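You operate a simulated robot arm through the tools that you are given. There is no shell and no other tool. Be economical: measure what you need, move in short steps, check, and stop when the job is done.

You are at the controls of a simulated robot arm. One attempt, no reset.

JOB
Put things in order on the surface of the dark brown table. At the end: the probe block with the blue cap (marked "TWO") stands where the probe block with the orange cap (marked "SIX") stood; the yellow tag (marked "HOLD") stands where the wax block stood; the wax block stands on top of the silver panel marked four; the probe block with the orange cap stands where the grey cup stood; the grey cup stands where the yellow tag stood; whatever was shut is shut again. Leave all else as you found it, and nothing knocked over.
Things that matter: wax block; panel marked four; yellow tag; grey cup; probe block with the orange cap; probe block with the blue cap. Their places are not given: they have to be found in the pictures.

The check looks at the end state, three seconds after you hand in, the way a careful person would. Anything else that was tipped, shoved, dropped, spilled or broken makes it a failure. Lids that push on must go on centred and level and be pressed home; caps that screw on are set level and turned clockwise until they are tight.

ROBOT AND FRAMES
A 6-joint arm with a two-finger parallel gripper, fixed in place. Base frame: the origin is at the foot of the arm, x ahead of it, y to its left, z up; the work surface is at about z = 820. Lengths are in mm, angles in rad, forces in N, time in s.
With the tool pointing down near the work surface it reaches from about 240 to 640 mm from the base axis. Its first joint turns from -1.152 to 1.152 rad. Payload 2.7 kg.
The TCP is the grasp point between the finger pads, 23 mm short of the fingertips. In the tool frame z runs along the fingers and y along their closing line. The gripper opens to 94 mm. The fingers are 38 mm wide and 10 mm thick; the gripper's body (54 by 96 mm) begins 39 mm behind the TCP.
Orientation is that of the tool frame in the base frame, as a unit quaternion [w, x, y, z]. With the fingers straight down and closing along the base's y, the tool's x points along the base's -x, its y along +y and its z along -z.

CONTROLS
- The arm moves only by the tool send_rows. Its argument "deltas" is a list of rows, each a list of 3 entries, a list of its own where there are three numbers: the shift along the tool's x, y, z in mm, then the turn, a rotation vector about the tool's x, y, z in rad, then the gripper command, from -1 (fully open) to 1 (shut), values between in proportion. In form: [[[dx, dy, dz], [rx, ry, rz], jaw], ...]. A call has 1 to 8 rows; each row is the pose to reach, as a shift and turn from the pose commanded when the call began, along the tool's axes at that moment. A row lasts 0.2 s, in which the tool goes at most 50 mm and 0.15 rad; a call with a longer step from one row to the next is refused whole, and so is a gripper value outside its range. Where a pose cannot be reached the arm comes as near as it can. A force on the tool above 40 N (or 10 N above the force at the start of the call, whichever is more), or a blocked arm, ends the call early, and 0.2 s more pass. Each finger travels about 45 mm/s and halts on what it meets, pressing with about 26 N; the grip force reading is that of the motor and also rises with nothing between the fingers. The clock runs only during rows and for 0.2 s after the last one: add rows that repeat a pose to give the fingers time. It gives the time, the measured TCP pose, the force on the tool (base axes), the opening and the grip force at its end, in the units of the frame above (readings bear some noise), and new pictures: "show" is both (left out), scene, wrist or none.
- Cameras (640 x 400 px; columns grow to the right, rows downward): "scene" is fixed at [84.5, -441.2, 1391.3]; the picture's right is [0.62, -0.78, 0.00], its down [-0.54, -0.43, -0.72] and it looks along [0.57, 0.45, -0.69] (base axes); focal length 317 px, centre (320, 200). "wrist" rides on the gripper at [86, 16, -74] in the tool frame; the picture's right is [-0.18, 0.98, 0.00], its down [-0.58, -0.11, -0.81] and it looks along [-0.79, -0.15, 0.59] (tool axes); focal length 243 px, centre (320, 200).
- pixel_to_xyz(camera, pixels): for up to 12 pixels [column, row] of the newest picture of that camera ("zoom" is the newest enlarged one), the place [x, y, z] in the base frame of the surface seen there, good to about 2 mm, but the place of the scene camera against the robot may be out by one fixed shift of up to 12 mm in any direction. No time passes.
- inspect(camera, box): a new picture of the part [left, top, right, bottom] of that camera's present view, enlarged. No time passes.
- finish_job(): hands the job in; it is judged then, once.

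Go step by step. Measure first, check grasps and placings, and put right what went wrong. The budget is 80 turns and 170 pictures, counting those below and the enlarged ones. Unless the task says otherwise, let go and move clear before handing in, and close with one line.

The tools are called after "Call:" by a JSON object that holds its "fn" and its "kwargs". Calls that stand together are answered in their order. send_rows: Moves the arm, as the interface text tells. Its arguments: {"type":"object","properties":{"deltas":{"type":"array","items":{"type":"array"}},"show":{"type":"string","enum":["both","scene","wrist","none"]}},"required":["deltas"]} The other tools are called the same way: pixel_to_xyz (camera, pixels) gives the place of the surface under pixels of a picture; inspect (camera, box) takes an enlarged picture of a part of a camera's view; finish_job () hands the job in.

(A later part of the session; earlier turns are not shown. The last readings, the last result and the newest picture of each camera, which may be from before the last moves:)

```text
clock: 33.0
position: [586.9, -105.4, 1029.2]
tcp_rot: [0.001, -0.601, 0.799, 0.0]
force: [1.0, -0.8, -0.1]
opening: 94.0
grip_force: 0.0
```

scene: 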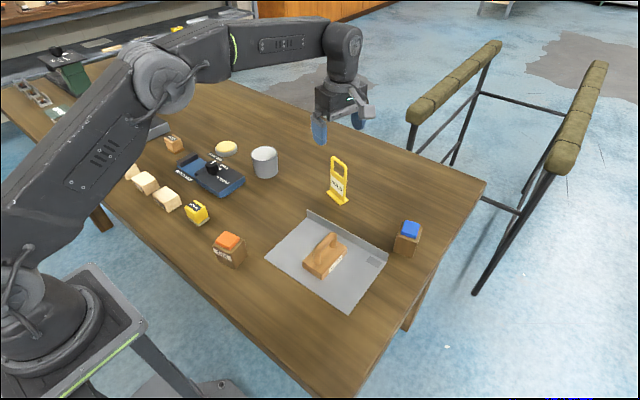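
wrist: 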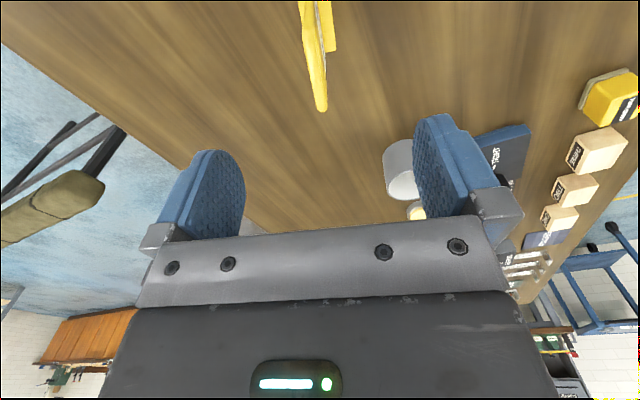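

The tag stands at (338,190 scene). Next: swing back and turn square to view the cup.

Call:
{"fn": "send_rows", "kwargs": {"deltas": [[[-17, 38, 0], [0, 0, 0.145], -1], [[-34, 76, 0], [0, 0, 0.29], -1], [[-51, 114, 0], [0, 0, 0.435], -1], [[-68, 152, 0], [0, 0, 0.58], -1], [[-85, 190, 0], [0, 0, 0.725], -1], [[-102, 228, 0], [0, 0, 0.87], -1], [[-119, 267, 0], [0, 0, 1.015], -1], [[-135, 306, 0], [0, 0, 1.16], -1]], "show": "none"}}

Call:
{"fn": "send_rows", "kwargs": {"deltas": [[[0, 0, 0], [0, 0, 0.13], -1], [[0, 0, 0], [0, 0, 0.13], -1]], "show": "both"}}

```text
clock: 34.8
position: [332.3, 110.9, 1027.5]
tcp_rot: [0.0, -0.064, 0.998, 0.001]
force: [-0.2, -0.6, 0.2]
opening: 93.8
grip_force: 0.1
```

```text
clock: 35.4
position: [332.0, 109.3, 1028.0]
tcp_rot: [0.0, 0.0, 1.0, 0.0]
force: [-0.4, 0.0, -0.4]
opening: 94.0
grip_force: 0.1
```

scene: 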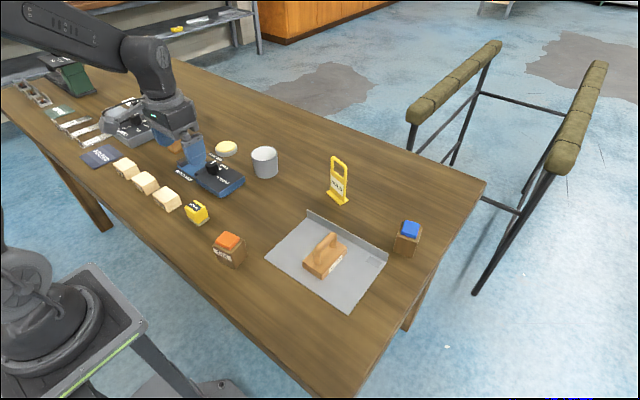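
wrist: 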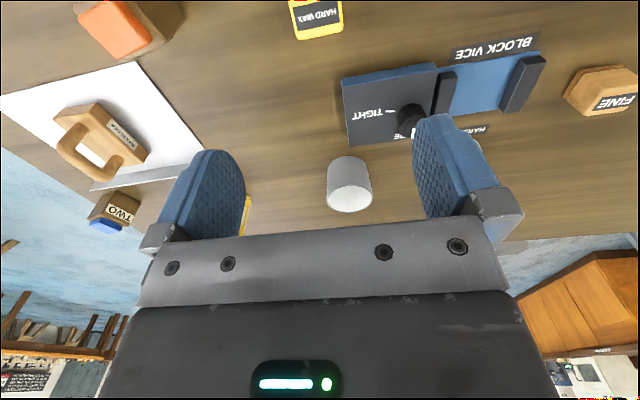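

The cup is at (350,183). I'll measure its rim and inside.

Call:
{"fn": "inspect", "kwargs": {"camera": "wrist", "box": [318, 140, 382, 220]}}

Call:
{"fn": "pixel_to_xyz", "kwargs": {"camera": "wrist", "pixels": [[328.5, 198], [371, 198], [349.5, 211], [349.5, 186.5], [336, 188], [364, 188], [349, 160], [349, 175], [335, 175], [363, 175], [330, 180], [368, 180]]}}

Call:
{"fn": "pixel_to_xyz", "kwargs": {"camera": "scene", "pixels": [[252, 155], [277, 156], [263, 147], [268, 163], [260, 170], [270, 170], [258, 162]]}}

```text
5.00 times, centred on (350, 180) of wrist
```

zoom: 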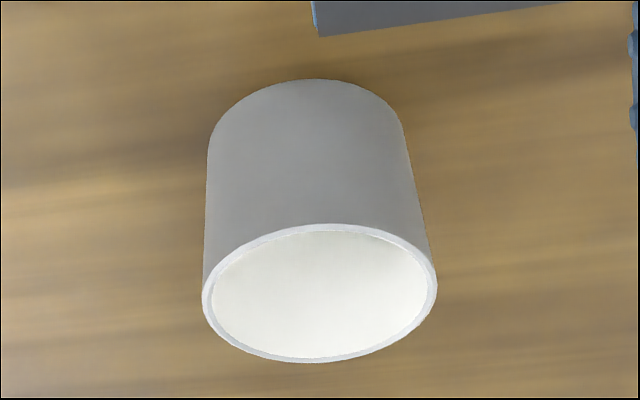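

```text
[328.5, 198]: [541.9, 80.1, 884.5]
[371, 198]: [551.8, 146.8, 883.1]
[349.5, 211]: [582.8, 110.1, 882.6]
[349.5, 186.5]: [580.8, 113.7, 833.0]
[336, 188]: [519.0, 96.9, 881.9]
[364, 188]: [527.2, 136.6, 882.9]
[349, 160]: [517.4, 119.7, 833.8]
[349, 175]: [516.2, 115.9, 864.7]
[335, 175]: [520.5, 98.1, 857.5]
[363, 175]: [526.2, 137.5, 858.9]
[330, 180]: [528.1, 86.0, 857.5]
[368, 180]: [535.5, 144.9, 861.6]
```

```text
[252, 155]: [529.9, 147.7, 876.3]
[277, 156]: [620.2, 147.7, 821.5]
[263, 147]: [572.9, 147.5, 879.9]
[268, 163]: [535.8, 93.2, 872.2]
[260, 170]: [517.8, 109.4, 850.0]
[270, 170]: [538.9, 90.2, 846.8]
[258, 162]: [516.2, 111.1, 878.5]
```

The cup: centre ≈ (549.5,114.5), diameter ≈ 67, rim z 883, empty. I'll check the clearance to the vice and wax pot for the finger on the far side.

Call:
{"fn": "pixel_to_xyz", "kwargs": {"camera": "wrist", "pixels": [[351, 145], [395, 140], [435, 70], [343, 85], [470, 132], [481, 147], [405, 118]]}}

Call:
{"fn": "pixel_to_xyz", "kwargs": {"camera": "scene", "pixels": [[226, 147], [237, 152], [243, 180], [226, 195]]}}

```text
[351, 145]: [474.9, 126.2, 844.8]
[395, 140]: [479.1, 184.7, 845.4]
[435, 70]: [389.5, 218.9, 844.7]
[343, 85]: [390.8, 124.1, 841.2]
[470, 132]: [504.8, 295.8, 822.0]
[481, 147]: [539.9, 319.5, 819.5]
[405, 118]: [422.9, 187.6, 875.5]
```

```text
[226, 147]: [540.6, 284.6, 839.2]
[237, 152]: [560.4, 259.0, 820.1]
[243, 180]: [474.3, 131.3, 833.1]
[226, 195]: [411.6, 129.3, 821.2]
```

Clear: vice ends at x≈477 and the wax pot is at y>255. Moving above the cup.

Call:
{"fn": "send_rows", "kwargs": {"deltas": [[[-40, 1, 10], [0, 0, 0], -1], [[-85, 2, 20], [0, 0, 0], -1], [[-130, 3, 40], [0, 0, 0], -1], [[-175, 4, 60], [0, 0, 0], -1], [[-217, 4.5, 70], [0, 0, 0], -1], [[-217, 4.5, 70], [0, 0, 0], -1]], "show": "wrist"}}

```text
clock: 36.8
position: [546.7, 113.9, 956.7]
tcp_rot: [0.0, 0.0, 1.0, 0.0]
force: [-0.3, 1.1, 0.5]
opening: 94.0
grip_force: 0.2
```

wrist: 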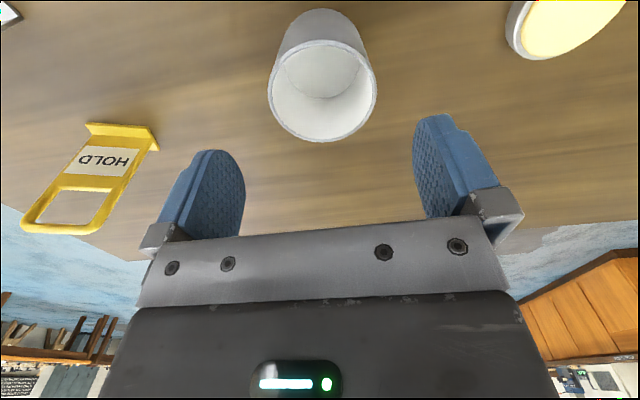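

Call:
{"fn": "pixel_to_xyz", "kwargs": {"camera": "wrist", "pixels": [[270.5, 90], [375.5, 90], [321, 139.5], [319, 42], [285, 60], [358, 57]]}}

```text
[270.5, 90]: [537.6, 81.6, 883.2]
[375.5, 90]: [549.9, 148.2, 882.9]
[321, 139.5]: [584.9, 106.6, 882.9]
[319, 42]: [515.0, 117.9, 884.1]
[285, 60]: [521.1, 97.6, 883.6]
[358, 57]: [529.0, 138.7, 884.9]
```

Rim fit gives centre (550,114.5), matching the tool. Lowering to z≈860 and closing.

Call:
{"fn": "send_rows", "kwargs": {"deltas": [[[-1, 0, 40], [0, 0, 0], -1], [[-1, 0, 80], [0, 0, 0], -1], [[-1, 0, 97], [0, 0, 0], -1], [[-1, 0, 97], [0, 0, 0], -1]], "show": "wrist"}}

Call:
{"fn": "send_rows", "kwargs": {"deltas": [[[0, 0, 0], [0, 0, 0], 0.2], [[0, 0, 0], [0, 0, 0], 1], [[0, 0, 0], [0, 0, 0], 1], [[0, 0, 0], [0, 0, 0], 1], [[0, 0, 0], [0, 0, 0], 1]], "show": "wrist"}}

```text
clock: 37.8
position: [548.3, 113.1, 859.3]
tcp_rot: [0.001, -0.001, 1.0, 0.0]
force: [0.0, -0.1, -0.2]
opening: 94.1
grip_force: 0.1
```

wrist: 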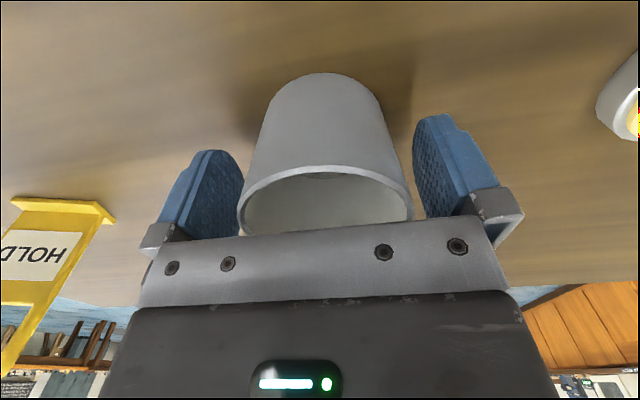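

```text
clock: 39.0
position: [549.6, 111.8, 859.4]
tcp_rot: [0.0, 0.0, 1.0, 0.0]
force: [-0.2, -0.2, 0.6]
opening: 71.3
grip_force: 25.3
```

wrist: 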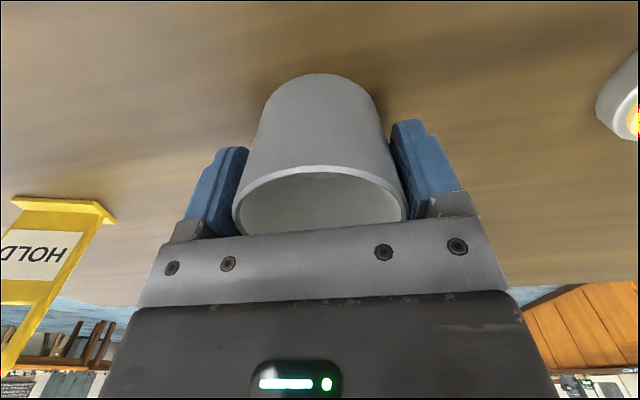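

Cup held (71 mm). Lifting slowly by 70 mm.

Call:
{"fn": "send_rows", "kwargs": {"deltas": [[[0, 0, -2], [0, 0, 0], 1], [[0, 0, -6], [0, 0, 0], 1], [[0, 0, -12], [0, 0, 0], 1], [[0, 0, -22], [0, 0, 0], 1], [[0, 0, -34], [0, 0, 0], 1], [[0, 0, -48], [0, 0, 0], 1], [[0, 0, -62], [0, 0, 0], 1], [[0, 0, -70], [0, 0, 0], 1]], "show": "both"}}

Call:
{"fn": "pixel_to_xyz", "kwargs": {"camera": "scene", "pixels": [[196, 206], [207, 214], [199, 224], [186, 214]]}}

```text
clock: 40.8
position: [549.7, 116.0, 930.2]
tcp_rot: [0.0, 0.0, 1.0, 0.0]
force: [-0.3, 0.4, -1.2]
opening: 71.2
grip_force: 26.0
```

scene: 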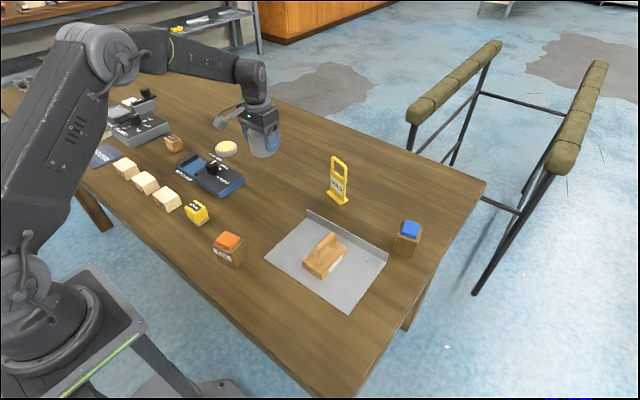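
wrist: 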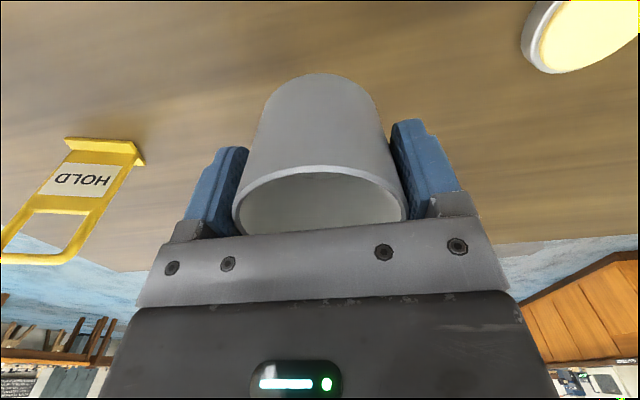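

```text
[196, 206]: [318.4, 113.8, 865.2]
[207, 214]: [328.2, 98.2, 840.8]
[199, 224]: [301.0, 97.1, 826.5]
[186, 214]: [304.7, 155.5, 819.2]
```

Cup lifted. Carrying it by (-160,-78.5) to over the tag's old place.

Call:
{"fn": "send_rows", "kwargs": {"deltas": [[[8, -4, 0], [0, 0, 0], 1], [[28, -14, 0], [0, 0, 0], 1], [[54, -26.5, 0], [0, 0, 0], 1], [[82, -40, 0], [0, 0, 0], 1], [[110, -54, 0], [0, 0, 0], 1], [[136, -67, 0], [0, 0, 0], 1], [[154, -75.5, 0], [0, 0, 0], 1], [[160, -78.5, 0], [0, 0, 0], 1]], "show": "none"}}

Call:
{"fn": "send_rows", "kwargs": {"deltas": [[[0, 0, 5], [0, 0, 0], 1], [[0, 0, 15], [0, 0, 0], 1], [[0, 0, 28], [0, 0, 0], 1], [[0, 0, 42], [0, 0, 0], 1], [[0, 0, 55], [0, 0, 0], 1], [[0, 0, 64], [0, 0, 0], 1], [[0, 0, 68], [0, 0, 0], 1], [[0, 0, 68], [0, 0, 0], 1]], "show": "both"}}

```text
clock: 42.6
position: [389.2, 36.4, 930.4]
tcp_rot: [0.0, 0.001, 1.0, 0.0]
force: [0.2, 0.5, -1.5]
opening: 71.4
grip_force: 26.2
```

```text
clock: 44.4
position: [389.5, 36.6, 862.5]
tcp_rot: [0.0, 0.001, 1.0, 0.0]
force: [0.0, 0.2, -1.9]
opening: 71.6
grip_force: 26.0
```

scene: 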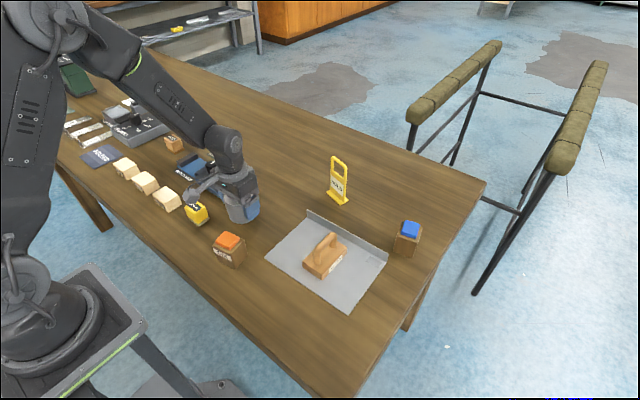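
wrist: 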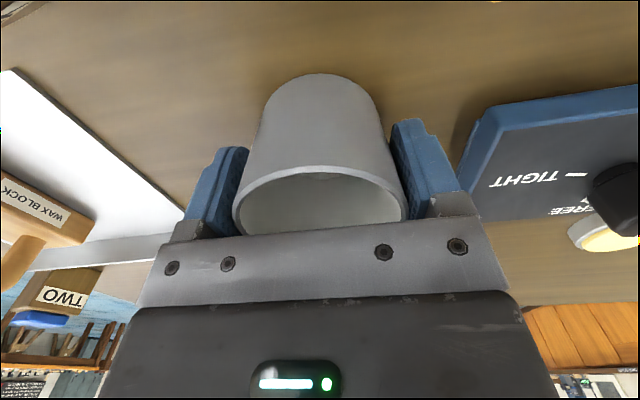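

Nearly down; I'll creep to contact.

Call:
{"fn": "send_rows", "kwargs": {"deltas": [[[0, 0, 1], [0, 0, 0], 1], [[0, 0, 2], [0, 0, 0], 1], [[0, 0, 2.5], [0, 0, 0], 1], [[0, 0, 2.5], [0, 0, 0], 1]], "show": "none"}}

```text
clock: 45.4
position: [389.9, 36.1, 860.1]
tcp_rot: [0.0, 0.0, 1.0, 0.0]
force: [0.0, 0.1, -1.9]
opening: 71.2
grip_force: 26.4
```

Call:
{"fn": "send_rows", "kwargs": {"deltas": [[[0, 0, 0.5], [0, 0, 0], 1], [[0, 0, 1], [0, 0, 0], 1], [[0, 0, 1], [0, 0, 0], 1]], "show": "none"}}

```text
clock: 46.2
position: [389.9, 37.8, 858.4]
tcp_rot: [0.0, 0.0, 1.0, 0.0]
force: [-0.1, -0.6, -1.3]
opening: 71.2
grip_force: 26.2
```

Call:
{"fn": "send_rows", "kwargs": {"deltas": [[[0, 0, 0.5], [0, 0, 0], 1], [[0, 0, 1], [0, 0, 0], 1], [[0, 0, 1.5], [0, 0, 0], 1], [[0, 0, 1.5], [0, 0, 0], 1]], "show": "wrist"}}

```text
clock: 47.2
position: [389.9, 35.5, 858.2]
tcp_rot: [0.002, 0.0, 1.0, 0.001]
force: [-6.3, 4.2, 22.3]
opening: 71.0
grip_force: 25.6
```

wrist: 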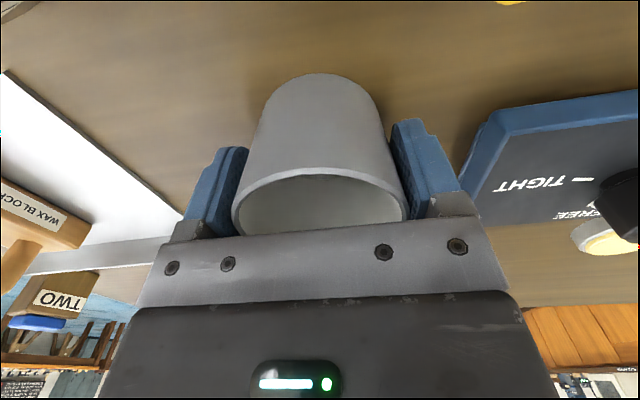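

Contact (22 N). Ease up 1 mm, open, and rise.

Call:
{"fn": "send_rows", "kwargs": {"deltas": [[[0, 0, -1], [0, 0, 0], 1], [[0, 0, -1], [0, 0, 0], -0.3], [[0, 0, -1], [0, 0, 0], -1], [[0, 0, -1], [0, 0, 0], -1], [[0, 0, -1], [0, 0, 0], -1], [[0, 0, -30], [0, 0, 0], -1], [[0, 0, -75], [0, 0, 0], -1], [[0, 0, -120], [0, 0, 0], -1]], "show": "both"}}

```text
clock: 49.0
position: [388.0, 38.0, 974.4]
tcp_rot: [-0.001, 0.001, 1.0, 0.0]
force: [0.6, -0.3, 0.2]
opening: 94.0
grip_force: 0.0
```

scene: 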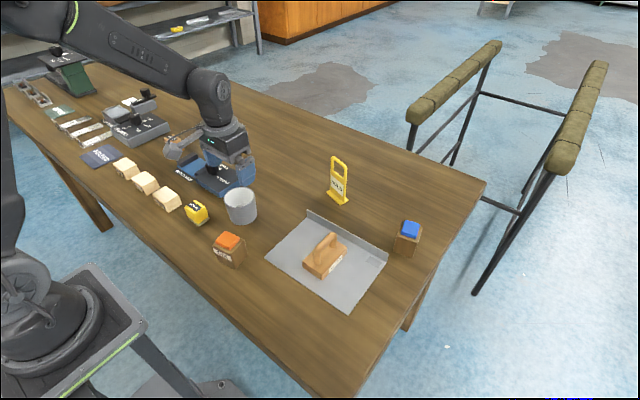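
wrist: 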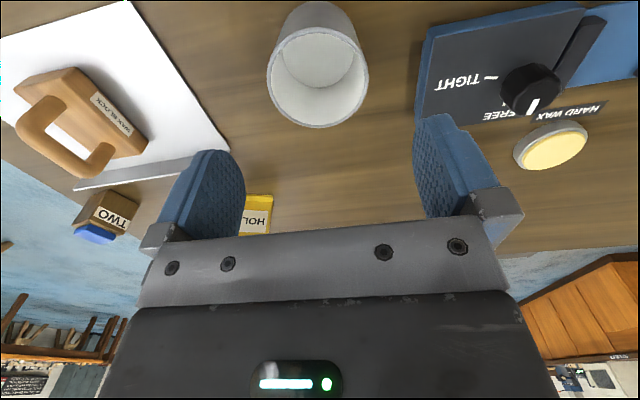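

The cup stands at the tag's old place. Next I'll go view the orange block from above.

Call:
{"fn": "send_rows", "kwargs": {"deltas": [[[20, -10, -30], [0, 0, 0], -1], [[50, -28, -60], [0, 0, 0], -1], [[80, -48, -90], [0, 0, 0], -1], [[110, -68, -106], [0, 0, 0], -1], [[126, -78, -106], [0, 0, 0], -1], [[126, -78, -106], [0, 0, 0], -1]], "show": "wrist"}}

Call:
{"fn": "inspect", "kwargs": {"camera": "wrist", "box": [250, 0, 410, 100]}}

Call:
{"fn": "inspect", "kwargs": {"camera": "scene", "box": [189, 220, 269, 270]}}

```text
clock: 50.4
position: [263.6, -42.9, 1082.4]
tcp_rot: [0.0, 0.0, 1.0, 0.0]
force: [0.0, 0.3, 0.5]
opening: 94.1
grip_force: 0.0
```

wrist: 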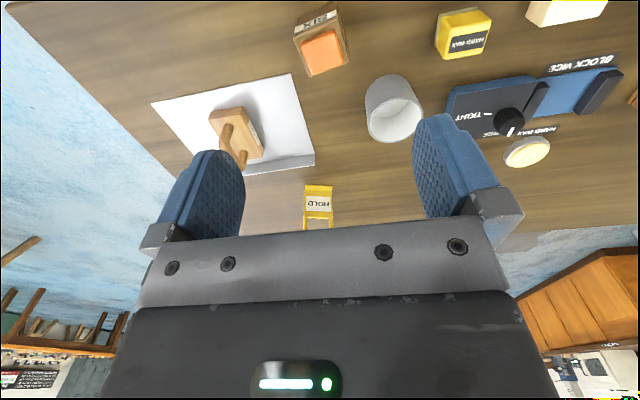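

```text
4.00 times, centred on (330, 50) of wrist
```

zoom: 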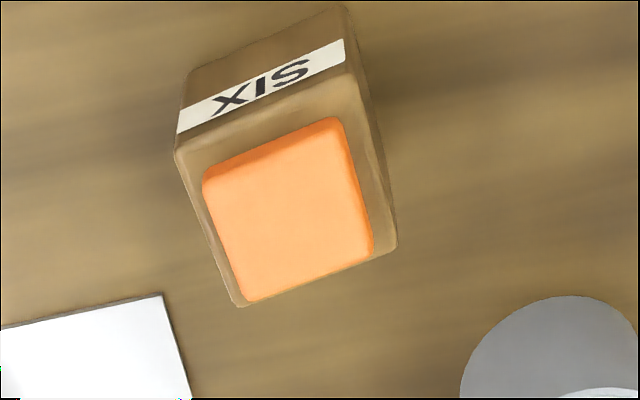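

```text
8.00 times, centred on (229, 245) of scene
```

zoom: 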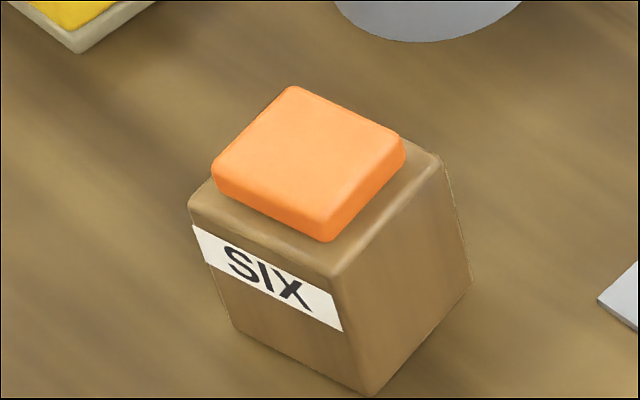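

Call:
{"fn": "pixel_to_xyz", "kwargs": {"camera": "wrist", "pixels": [[295, 38], [337.5, 20], [348, 61], [310, 75.5], [303.5, 48], [334, 37], [341, 61], [313, 73], [323, 54], [297, 27], [337, 8], [346, 50]]}}

Call:
{"fn": "pixel_to_xyz", "kwargs": {"camera": "zoom", "pixels": [[195, 200], [335, 270], [435, 160], [232, 320], [368, 388], [465, 285], [215, 165], [295, 92], [400, 145], [330, 225]]}}

```text
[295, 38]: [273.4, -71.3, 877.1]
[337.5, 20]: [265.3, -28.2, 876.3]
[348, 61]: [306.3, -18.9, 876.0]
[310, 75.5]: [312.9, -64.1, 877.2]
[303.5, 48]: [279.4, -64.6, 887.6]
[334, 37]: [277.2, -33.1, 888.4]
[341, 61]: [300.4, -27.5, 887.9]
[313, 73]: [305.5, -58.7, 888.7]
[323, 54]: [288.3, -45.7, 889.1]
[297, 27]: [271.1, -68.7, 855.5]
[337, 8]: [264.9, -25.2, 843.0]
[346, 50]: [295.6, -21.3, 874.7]
```

```text
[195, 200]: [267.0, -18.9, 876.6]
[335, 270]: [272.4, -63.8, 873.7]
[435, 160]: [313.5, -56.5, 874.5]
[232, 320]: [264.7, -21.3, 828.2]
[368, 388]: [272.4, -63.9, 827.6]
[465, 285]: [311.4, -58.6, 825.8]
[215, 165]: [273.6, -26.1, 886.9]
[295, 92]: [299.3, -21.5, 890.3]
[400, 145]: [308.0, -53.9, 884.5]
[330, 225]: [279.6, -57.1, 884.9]
```

Orange block: centre ≈ (290,-45.7), 43 mm square, yaw ≈ +0.18, body top 877, cap top 889. Going above with the tool turned -0.18.

Call:
{"fn": "send_rows", "kwargs": {"deltas": [[[-10, -1, 30], [0, 0, -0.09], -0.5], [[-20, -2, 70], [0, 0, -0.18], -0.5], [[-26.5, -3.5, 110], [0, 0, -0.18], -0.5], [[-26.5, -3.5, 130], [0, 0, -0.18], -0.5], [[-26.5, -3.5, 130], [0, 0, -0.18], -0.5]], "show": "both"}}

```text
clock: 51.6
position: [290.2, -44.8, 954.5]
tcp_rot: [0.0, -0.09, 0.996, 0.0]
force: [0.3, 0.3, 0.6]
opening: 70.3
grip_force: 0.1
```

scene: 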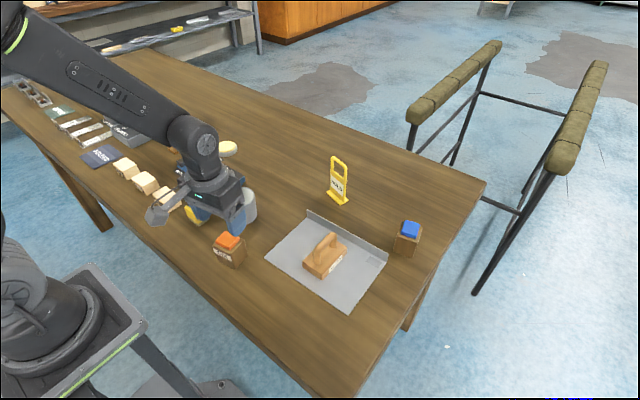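
wrist: 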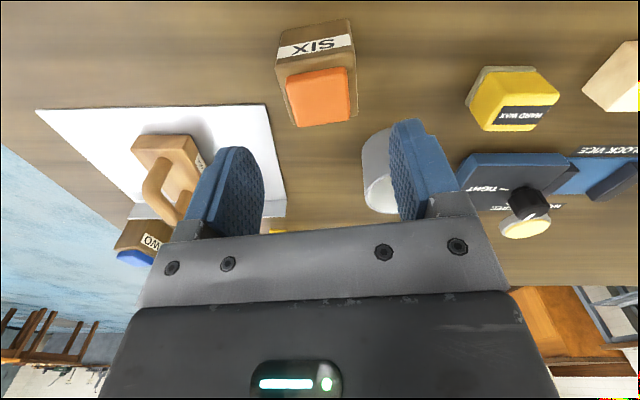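

Call:
{"fn": "pixel_to_xyz", "kwargs": {"camera": "wrist", "pixels": [[278.5, 68], [354, 53], [357, 116], [297, 125], [290, 83], [345, 73], [349, 113], [300, 120], [281, 40], [350, 24]]}}

```text
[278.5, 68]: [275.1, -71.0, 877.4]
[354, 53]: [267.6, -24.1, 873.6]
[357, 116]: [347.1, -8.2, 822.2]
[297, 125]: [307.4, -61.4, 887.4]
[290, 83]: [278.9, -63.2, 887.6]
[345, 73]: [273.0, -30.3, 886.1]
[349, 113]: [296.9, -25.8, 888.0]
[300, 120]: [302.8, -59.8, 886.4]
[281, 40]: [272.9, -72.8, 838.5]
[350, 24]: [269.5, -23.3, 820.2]
```

Yaw 0.18 and centre (289,-45) are confirmed. Lowering to z≈857 and gripping the body.

Call:
{"fn": "send_rows", "kwargs": {"deltas": [[[0, 0, 35], [0, 0, 0], -0.5], [[0, 0, 70], [0, 0, 0], -0.5], [[0, 0, 90], [0, 0, 0], -0.5], [[0, 0, 96], [0, 0, 0], -0.5], [[0, 0, 96], [0, 0, 0], -0.5]], "show": "wrist"}}

Call:
{"fn": "send_rows", "kwargs": {"deltas": [[[0, 0, 0], [0, 0, 0], 0.3], [[0, 0, 0], [0, 0, 0], 1], [[0, 0, 0], [0, 0, 0], 1], [[0, 0, 0], [0, 0, 0], 1], [[0, 0, 0], [0, 0, 0], 1]], "show": "wrist"}}

```text
clock: 52.8
position: [290.1, -46.7, 856.5]
tcp_rot: [0.0, -0.089, 0.996, 0.0]
force: [-0.4, 0.5, -0.1]
opening: 70.7
grip_force: 0.1
```

wrist: 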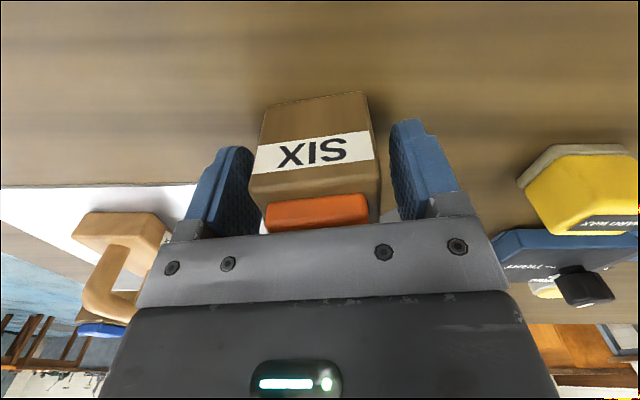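

```text
clock: 54.0
position: [290.7, -45.5, 855.9]
tcp_rot: [0.0, -0.089, 0.996, 0.0]
force: [0.0, -0.2, 0.6]
opening: 49.7
grip_force: 26.0
```

wrist: 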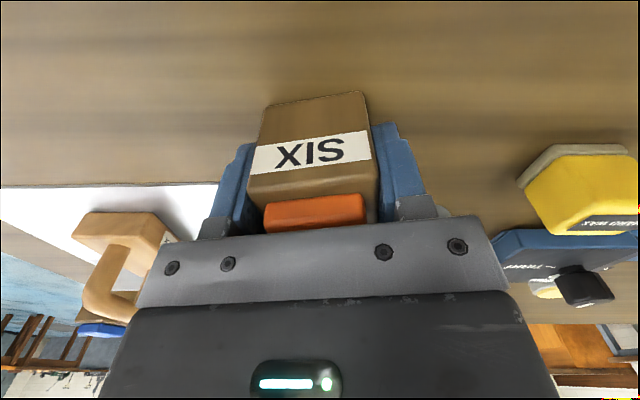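

Gripped at 49.7 mm. Lifting slowly 50, then 55 more to pass above the cup.

Call:
{"fn": "send_rows", "kwargs": {"deltas": [[[0, 0, -2], [0, 0, 0], 1], [[0, 0, -5], [0, 0, 0], 1], [[0, 0, -10], [0, 0, 0], 1], [[0, 0, -16], [0, 0, 0], 1], [[0, 0, -24], [0, 0, 0], 1], [[0, 0, -33], [0, 0, 0], 1], [[0, 0, -42], [0, 0, 0], 1], [[0, 0, -50], [0, 0, 0], 1]], "show": "both"}}

Call:
{"fn": "send_rows", "kwargs": {"deltas": [[[0, 0, -5], [0, 0, 0.02], 1], [[0, 0, -15], [0, 0, 0.05], 1], [[0, 0, -27], [0, 0, 0.09], 1], [[0, 0, -39], [0, 0, 0.13], 1], [[0, 0, -50], [0, 0, 0.16], 1], [[0, 0, -55], [0, 0, 0.18], 1], [[0, 0, -55], [0, 0, 0.18], 1]], "show": "wrist"}}

```text
clock: 55.8
position: [291.9, -44.7, 906.4]
tcp_rot: [0.0, -0.089, 0.996, 0.0]
force: [0.8, -0.6, -0.7]
opening: 49.9
grip_force: 25.9
```

scene: 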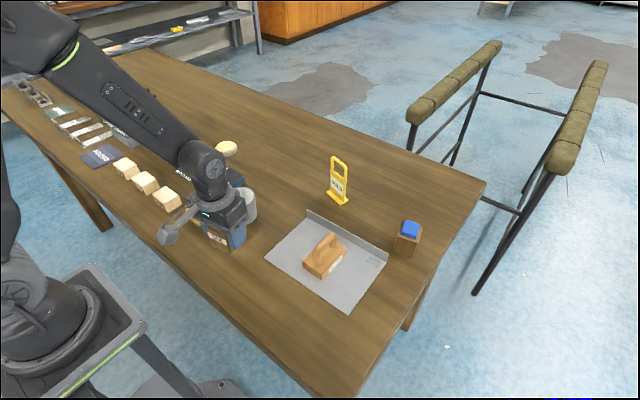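
wrist: 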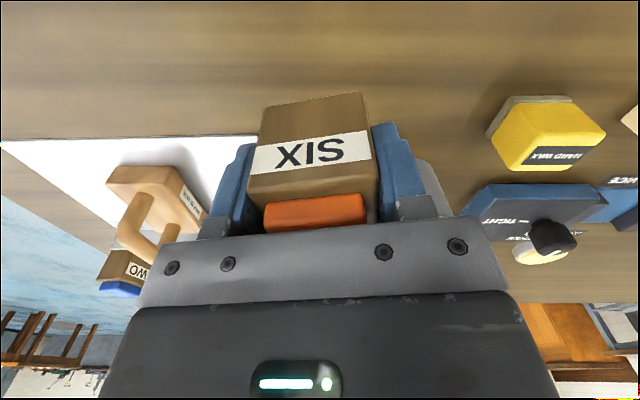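

```text
clock: 57.4
position: [292.2, -45.2, 962.3]
tcp_rot: [0.0, 0.002, 1.0, 0.001]
force: [0.0, -0.4, -0.8]
opening: 49.6
grip_force: 26.0
```

wrist: 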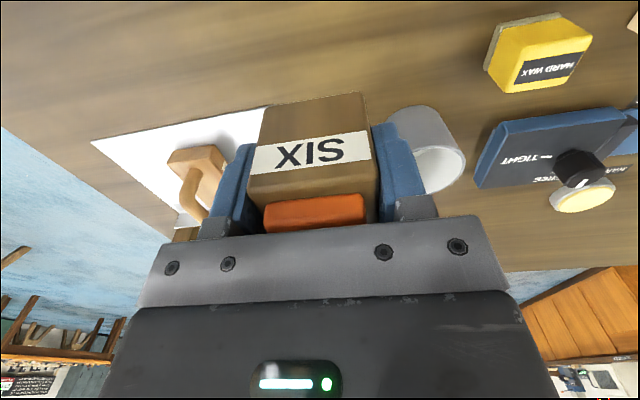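

Held firmly; carrying by (+260,+160) to above the cup's old place in two gentle calls.

Call:
{"fn": "send_rows", "kwargs": {"deltas": [[[-6, 4, 0], [0, 0, 0], 1], [[-20, 12, 0], [0, 0, 0], 1], [[-40, 25, 0], [0, 0, 0], 1], [[-62, 38, 0], [0, 0, 0], 1], [[-84, 52, 0], [0, 0, 0], 1], [[-106, 65, 0], [0, 0, 0], 1], [[-124, 76, 0], [0, 0, 0], 1], [[-130, 80, 0], [0, 0, 0], 1]], "show": "none"}}

Call:
{"fn": "send_rows", "kwargs": {"deltas": [[[-6, 4, 0], [0, 0, 0], 1], [[-20, 12, 0], [0, 0, 0], 1], [[-40, 25, 0], [0, 0, 0], 1], [[-62, 38, 0], [0, 0, 0], 1], [[-84, 52, 0], [0, 0, 0], 1], [[-106, 65, 0], [0, 0, 0], 1], [[-124, 76, 0], [0, 0, 0], 1], [[-130, 80, 0], [0, 0, 0], 1]], "show": "both"}}

```text
clock: 59.2
position: [422.2, 34.4, 962.7]
tcp_rot: [0.0, 0.001, 1.0, 0.0]
force: [0.3, 1.0, -1.2]
opening: 49.5
grip_force: 26.0
```

```text
clock: 61.0
position: [549.1, 115.1, 963.4]
tcp_rot: [0.0, -0.001, 1.0, 0.0]
force: [0.2, 0.2, -0.8]
opening: 49.7
grip_force: 25.9
```

scene: 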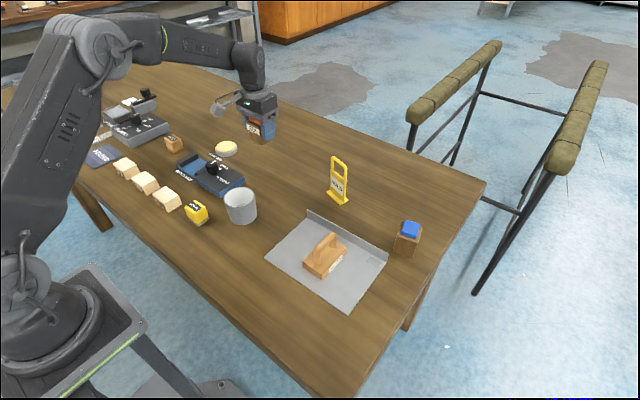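
wrist: 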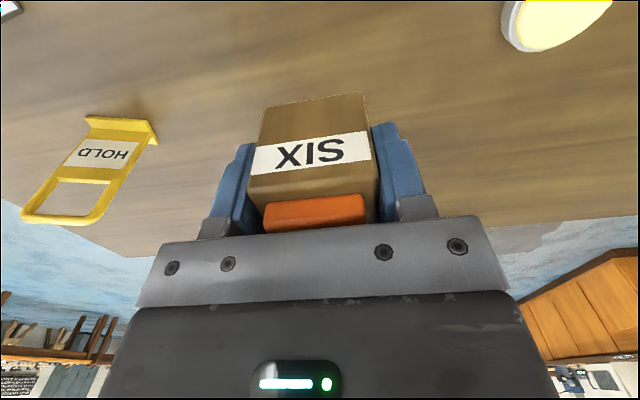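

Above the place. Lowering 102 mm, then creeping to contact.

Call:
{"fn": "send_rows", "kwargs": {"deltas": [[[0, 0, 6], [0, 0, 0], 1], [[0, 0, 22], [0, 0, 0], 1], [[0, 0, 42], [0, 0, 0], 1], [[0, 0, 62], [0, 0, 0], 1], [[0, 0, 80], [0, 0, 0], 1], [[0, 0, 94], [0, 0, 0], 1], [[0, 0, 101], [0, 0, 0], 1], [[0, 0, 103], [0, 0, 0], 1]], "show": "none"}}

Call:
{"fn": "send_rows", "kwargs": {"deltas": [[[0, 0, 1], [0, 0, 0], 1], [[0, 0, 2], [0, 0, 0], 1], [[0, 0, 2.5], [0, 0, 0], 1], [[0, 0, 2.5], [0, 0, 0], 1]], "show": "both"}}

```text
clock: 62.8
position: [550.1, 113.7, 859.3]
tcp_rot: [-0.001, 0.001, 1.0, 0.0]
force: [0.1, -0.5, -1.3]
opening: 49.6
grip_force: 26.0
```

```text
clock: 63.8
position: [551.2, 112.4, 857.9]
tcp_rot: [0.0, 0.001, 1.0, 0.0]
force: [0.3, 0.6, -0.6]
opening: 49.8
grip_force: 26.2
```

scene: 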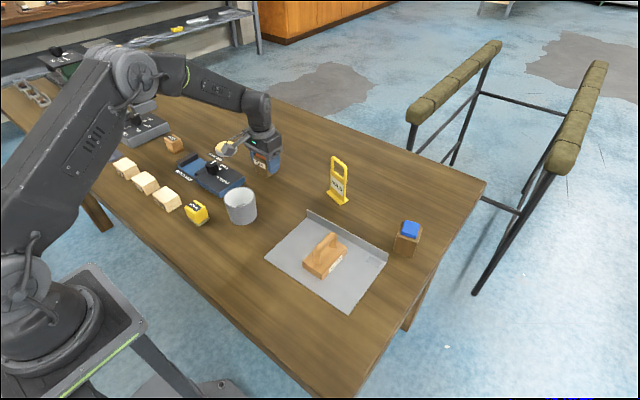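
wrist: 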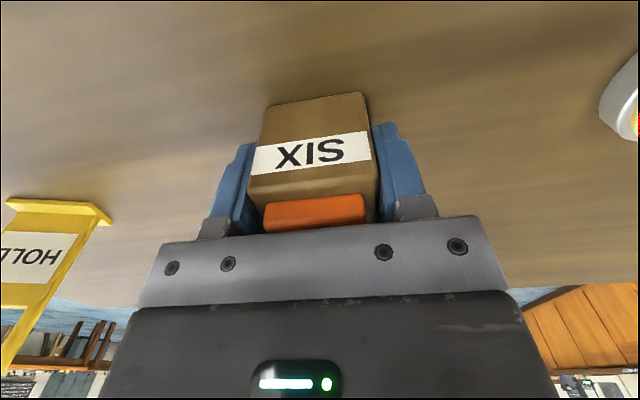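

No contact yet; creeping another 1.5 mm.

Call:
{"fn": "send_rows", "kwargs": {"deltas": [[[0, 0, 0.5], [0, 0, 0], 1], [[0, 0, 1], [0, 0, 0], 1], [[0, 0, 1.5], [0, 0, 0], 1], [[0, 0, 1.5], [0, 0, 0], 1]], "show": "none"}}

```text
clock: 64.8
position: [550.4, 113.7, 855.9]
tcp_rot: [0.001, 0.001, 1.0, 0.0]
force: [-3.9, -3.8, 9.9]
opening: 49.5
grip_force: 26.3
```

Contact (10 N). Opening and rising.

Call:
{"fn": "send_rows", "kwargs": {"deltas": [[[0, 0, -0.5], [0, 0, 0], 0.2], [[0, 0, -0.5], [0, 0, 0], -0.5], [[0, 0, -0.5], [0, 0, 0], -1], [[0, 0, -0.5], [0, 0, 0], -1], [[0, 0, -25], [0, 0, 0], -1], [[0, 0, -65], [0, 0, 0], -1], [[0, 0, -110], [0, 0, 0], -1], [[0, 0, -120], [0, 0, 0], -1]], "show": "both"}}

```text
clock: 66.6
position: [552.0, 112.0, 976.3]
tcp_rot: [0.001, 0.001, 1.0, 0.0]
force: [-1.0, 0.5, 0.3]
opening: 94.2
grip_force: 0.1
```

scene: 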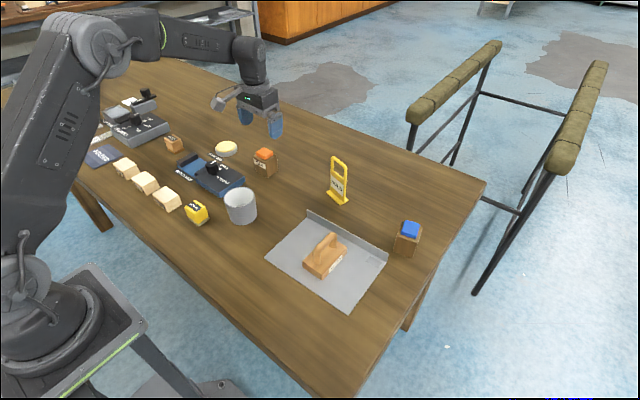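
wrist: 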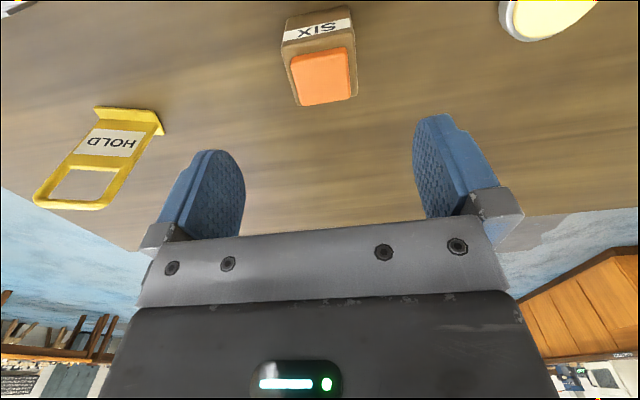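

The orange block stands at the cup's old place. Now swinging over to view the blue block.

Call:
{"fn": "send_rows", "kwargs": {"deltas": [[[28, -5, -25], [0, 0, 0], -1], [[60, -40, -40], [0, 0, 0], -1], [[88, -80, -44], [0, 0, 0], -1], [[110, -123, -44], [0, 0, 0], -1], [[130, -167, -44], [0, 0, 0], -1], [[150, -211, -44], [0, 0, 0], -1], [[170, -255, -44], [0, 0, 0], -1], [[185, -300, -44], [0, 0, 0], -1]], "show": "none"}}

Call:
{"fn": "send_rows", "kwargs": {"deltas": [[[15, -45, 0], [0, 0, 0], -1], [[30, -90, 0], [0, 0, 0], -1], [[35, -110, 0], [0, 0, 0], -1], [[35, -110, 0], [0, 0, 0], -1]], "show": "wrist"}}

```text
clock: 68.4
position: [364.0, -186.4, 1019.1]
tcp_rot: [0.0, 0.0, 1.0, 0.0]
force: [0.0, 0.0, 0.4]
opening: 93.8
grip_force: 0.0
```

```text
clock: 69.4
position: [333.4, -295.2, 1016.4]
tcp_rot: [0.0, 0.0, 1.0, 0.001]
force: [0.4, 0.8, 0.0]
opening: 94.1
grip_force: 0.1
```

wrist: 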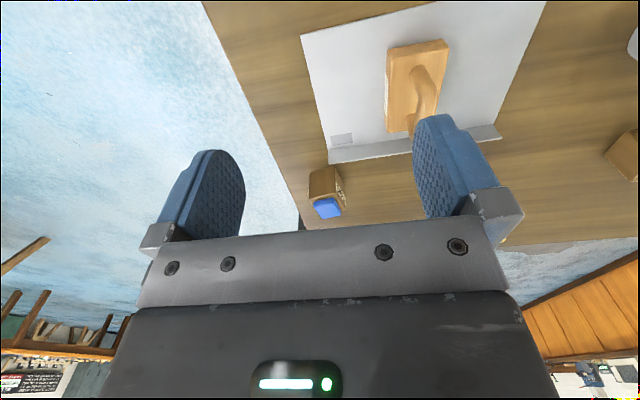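

Call:
{"fn": "inspect", "kwargs": {"camera": "wrist", "box": [287, 155, 367, 225]}}

Call:
{"fn": "inspect", "kwargs": {"camera": "scene", "box": [369, 210, 449, 260]}}

```text
5.71 times, centred on (327, 190) of wrist
```

zoom: 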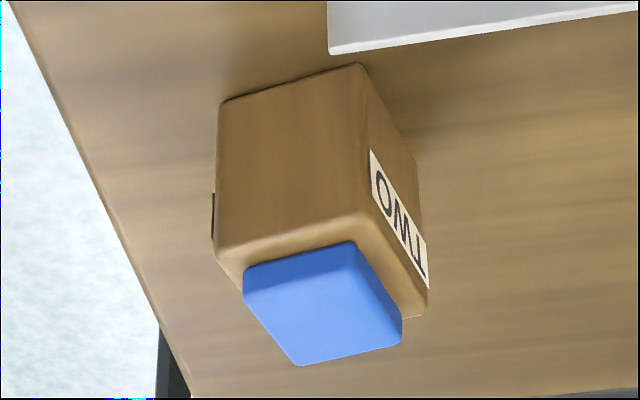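

```text
8.00 times, centred on (409, 235) of scene
```

zoom: 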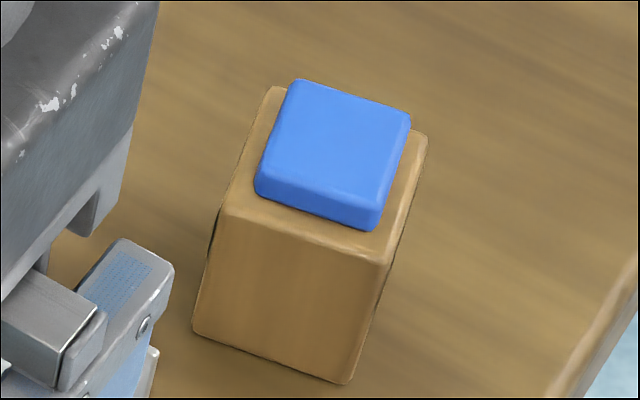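

Call:
{"fn": "pixel_to_xyz", "kwargs": {"camera": "wrist", "pixels": [[315.5, 204], [332, 200.5], [340, 214], [324, 217.5], [328, 209], [310, 197], [334.5, 192], [310.5, 174], [333, 168], [342, 183], [344.5, 205]]}}

Call:
{"fn": "pixel_to_xyz", "kwargs": {"camera": "zoom", "pixels": [[265, 175], [300, 88], [405, 118], [375, 210], [335, 150], [230, 215], [385, 258], [420, 145], [275, 95]]}}

```text
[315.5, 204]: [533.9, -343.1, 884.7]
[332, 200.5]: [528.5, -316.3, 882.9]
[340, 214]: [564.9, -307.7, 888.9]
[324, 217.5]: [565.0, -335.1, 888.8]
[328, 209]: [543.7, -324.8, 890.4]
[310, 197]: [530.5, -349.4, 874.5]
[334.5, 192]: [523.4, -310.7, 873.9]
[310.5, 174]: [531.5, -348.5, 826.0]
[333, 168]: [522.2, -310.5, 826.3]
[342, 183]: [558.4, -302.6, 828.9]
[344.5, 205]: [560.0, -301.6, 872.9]
```

```text
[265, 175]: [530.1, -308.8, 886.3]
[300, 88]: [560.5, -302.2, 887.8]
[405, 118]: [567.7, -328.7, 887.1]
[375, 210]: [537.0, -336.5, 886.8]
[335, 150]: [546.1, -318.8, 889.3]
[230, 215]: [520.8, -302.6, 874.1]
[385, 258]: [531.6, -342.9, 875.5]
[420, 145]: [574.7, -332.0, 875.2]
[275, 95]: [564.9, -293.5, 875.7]
```

Blue block: centre ≈ (546.5,-325), yaw ≈ +0.2, r ≈ 636 — at the reach limit, so I'll grip a few mm nearer along its axis. Going above it.

Call:
{"fn": "send_rows", "kwargs": {"deltas": [[[-40, -5, 0], [0, 0, -0.04], -0.6], [[-85, -12, 0], [0, 0, -0.08], -0.6], [[-130, -19, 10], [0, 0, -0.12], -0.6], [[-175, -25, 30], [0, 0, -0.16], -0.6], [[-210, -29.5, 57], [0, 0, -0.2], -0.6], [[-210, -29.5, 57], [0, 0, -0.2], -0.6]], "show": "both"}}

```text
clock: 70.8
position: [540.1, -322.8, 964.9]
tcp_rot: [0.0, -0.101, 0.995, 0.0]
force: [-1.0, -1.2, -0.2]
opening: 75.0
grip_force: 0.1
```

scene: 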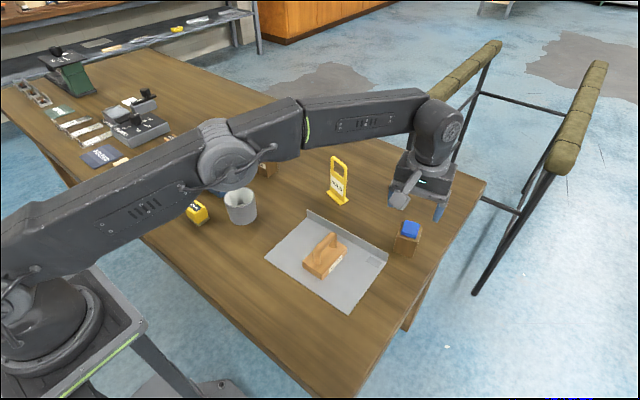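
wrist: 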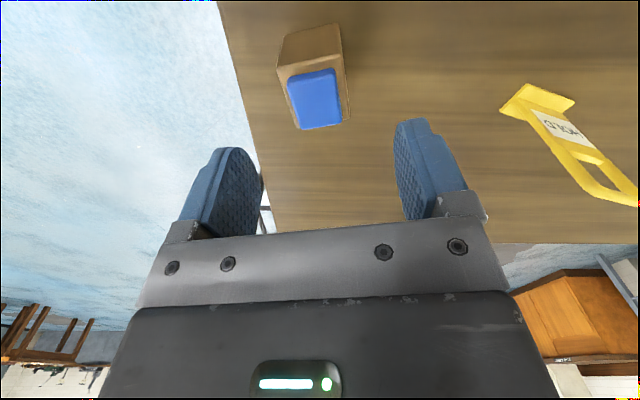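

Call:
{"fn": "pixel_to_xyz", "kwargs": {"camera": "wrist", "pixels": [[290, 84], [333, 75], [340, 119], [300, 127], [316, 98], [279, 68], [342, 55], [345, 112], [281, 40], [338, 26]]}}

```text
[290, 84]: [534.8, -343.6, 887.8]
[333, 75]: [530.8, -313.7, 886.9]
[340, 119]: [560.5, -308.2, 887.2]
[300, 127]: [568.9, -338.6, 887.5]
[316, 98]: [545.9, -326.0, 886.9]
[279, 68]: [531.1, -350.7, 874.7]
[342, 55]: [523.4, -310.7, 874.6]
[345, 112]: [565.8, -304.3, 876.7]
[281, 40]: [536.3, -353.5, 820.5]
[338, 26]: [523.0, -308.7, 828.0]
```

Refined centre (548.5,-326.5), yaw ≈0.18. Small correction, then lowering to z≈858.

Call:
{"fn": "send_rows", "kwargs": {"deltas": [[[-0.5, -3, 30], [0, 0, 0.02], -0.6], [[-0.5, -3, 65], [0, 0, 0.02], -0.6], [[-0.5, -3, 95], [0, 0, 0.02], -0.6], [[-0.5, -3, 105], [0, 0, 0.02], -0.6], [[-0.5, -3, 105], [0, 0, 0.02], -0.6]], "show": "both"}}

```text
clock: 72.0
position: [538.7, -326.3, 858.0]
tcp_rot: [0.0, -0.09, 0.996, 0.001]
force: [0.1, -0.1, -0.4]
opening: 75.2
grip_force: 0.1
```

scene: 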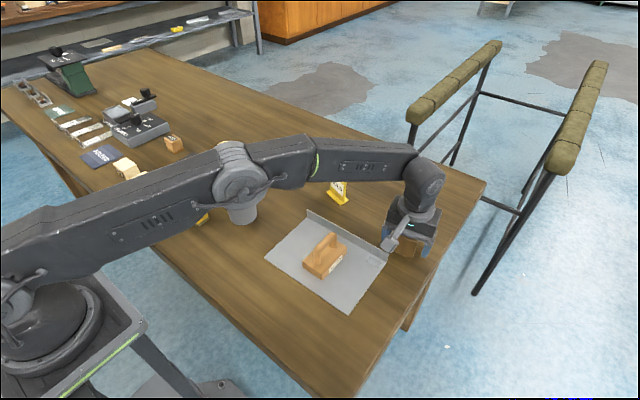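
wrist: 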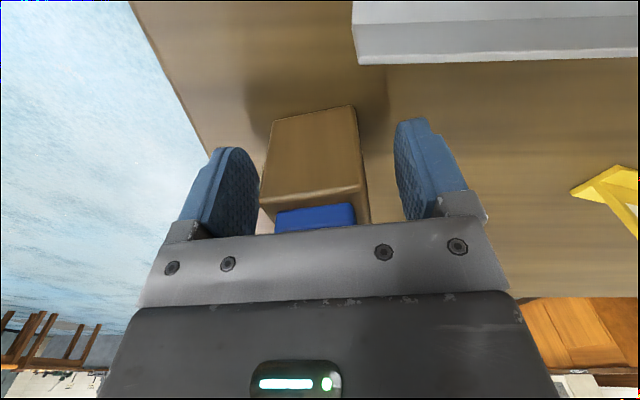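

The block is between the fingers (about 9 mm beyond the TCP along its axis, acceptable). Closing and lifting slowly.

Call:
{"fn": "send_rows", "kwargs": {"deltas": [[[0, 0, 0], [0, 0, 0], 0.3], [[0, 0, 0], [0, 0, 0], 1], [[0, 0, 0], [0, 0, 0], 1], [[0, 0, 0], [0, 0, 0], 1], [[0, 0, 0], [0, 0, 0], 1]], "show": "wrist"}}

Call:
{"fn": "send_rows", "kwargs": {"deltas": [[[0, 0, -2], [0, 0, 0], 1], [[0, 0, -5], [0, 0, 0], 1], [[0, 0, -10], [0, 0, 0], 1], [[0, 0, -17], [0, 0, 0], 1], [[0, 0, -26], [0, 0, 0], 1], [[0, 0, -38], [0, 0, 0], 1], [[0, 0, -50], [0, 0, 0], 1], [[0, 0, -58], [0, 0, 0], 1]], "show": "both"}}

```text
clock: 73.2
position: [539.1, -327.0, 858.0]
tcp_rot: [0.0, -0.09, 0.996, 0.0]
force: [0.2, 0.0, 0.4]
opening: 44.7
grip_force: 26.1
```

wrist: 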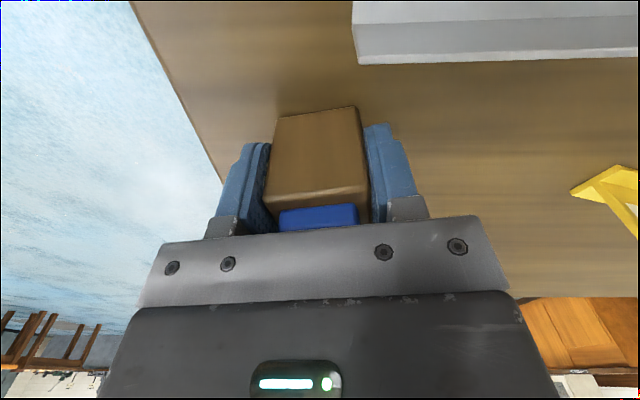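

```text
clock: 75.0
position: [539.7, -327.5, 917.5]
tcp_rot: [0.0, -0.09, 0.996, 0.0]
force: [0.4, 0.0, -1.4]
opening: 44.8
grip_force: 25.9
```

scene: 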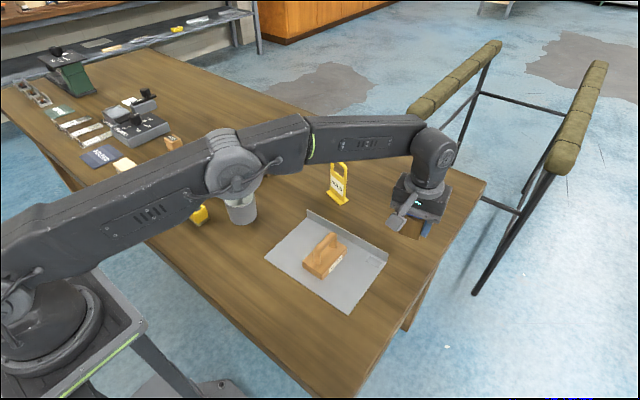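
wrist: 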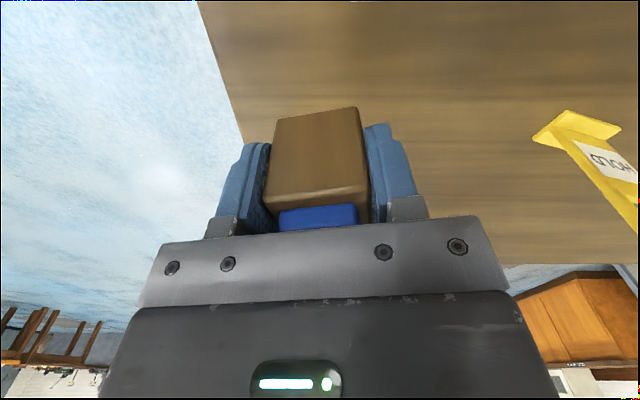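

Blue block held (44.8 mm). I'll measure its place relative to the tool before carrying.

Call:
{"fn": "pixel_to_xyz", "kwargs": {"camera": "wrist", "pixels": [[278, 122], [352, 112], [315, 118], [272, 195], [360, 182], [316, 160], [365, 150], [300, 210], [340, 207]]}}

```text
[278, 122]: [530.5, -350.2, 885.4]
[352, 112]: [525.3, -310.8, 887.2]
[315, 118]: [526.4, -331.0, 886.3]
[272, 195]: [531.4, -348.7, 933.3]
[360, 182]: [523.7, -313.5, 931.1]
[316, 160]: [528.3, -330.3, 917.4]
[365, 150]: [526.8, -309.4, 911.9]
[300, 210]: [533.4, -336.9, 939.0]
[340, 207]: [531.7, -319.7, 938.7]
```

Block centre is ≈ (549.5,-326.7), i.e. ~10 mm ahead of the TCP. Raising 50 more, then carrying so the block centre lands at (290,-45.7).

Call:
{"fn": "send_rows", "kwargs": {"deltas": [[[0, 0, -6], [0, 0, 0], 1], [[0, 0, -18], [0, 0, 0], 1], [[0, 0, -32], [0, 0, 0], 1], [[0, 0, -44], [0, 0, 0], 1], [[0, 0, -50], [0, 0, 0], 1]], "show": "none"}}

Call:
{"fn": "send_rows", "kwargs": {"deltas": [[[4, 6, 0], [0, 0, 0], 1], [[14, 22, 0], [0, 0, 0], 1], [[30, 47, 0], [0, 0, 0], 1], [[47, 74, 0], [0, 0, 0], 1], [[64, 101, 0], [0, 0, 0], 1], [[82, 129, 0], [0, 0, 0], 1], [[96, 151, 0], [0, 0, 0], 1], [[102.4, 161.2, 0], [0, 0, 0], 1]], "show": "both"}}

```text
clock: 76.2
position: [540.0, -325.9, 968.4]
tcp_rot: [0.0, -0.089, 0.996, 0.0]
force: [0.1, 0.1, -0.2]
opening: 44.8
grip_force: 25.9
```

```text
clock: 78.0
position: [411.2, -185.5, 967.4]
tcp_rot: [0.0, -0.088, 0.996, -0.001]
force: [1.1, 0.0, -1.5]
opening: 44.7
grip_force: 26.1
```

scene: 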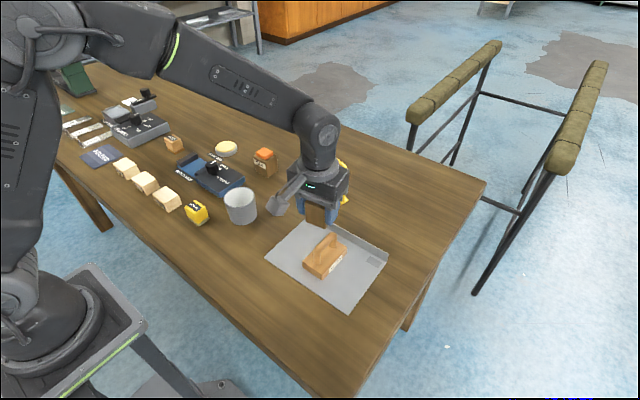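
wrist: 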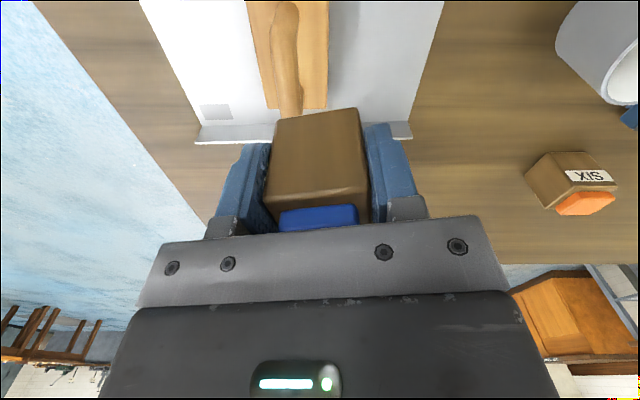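

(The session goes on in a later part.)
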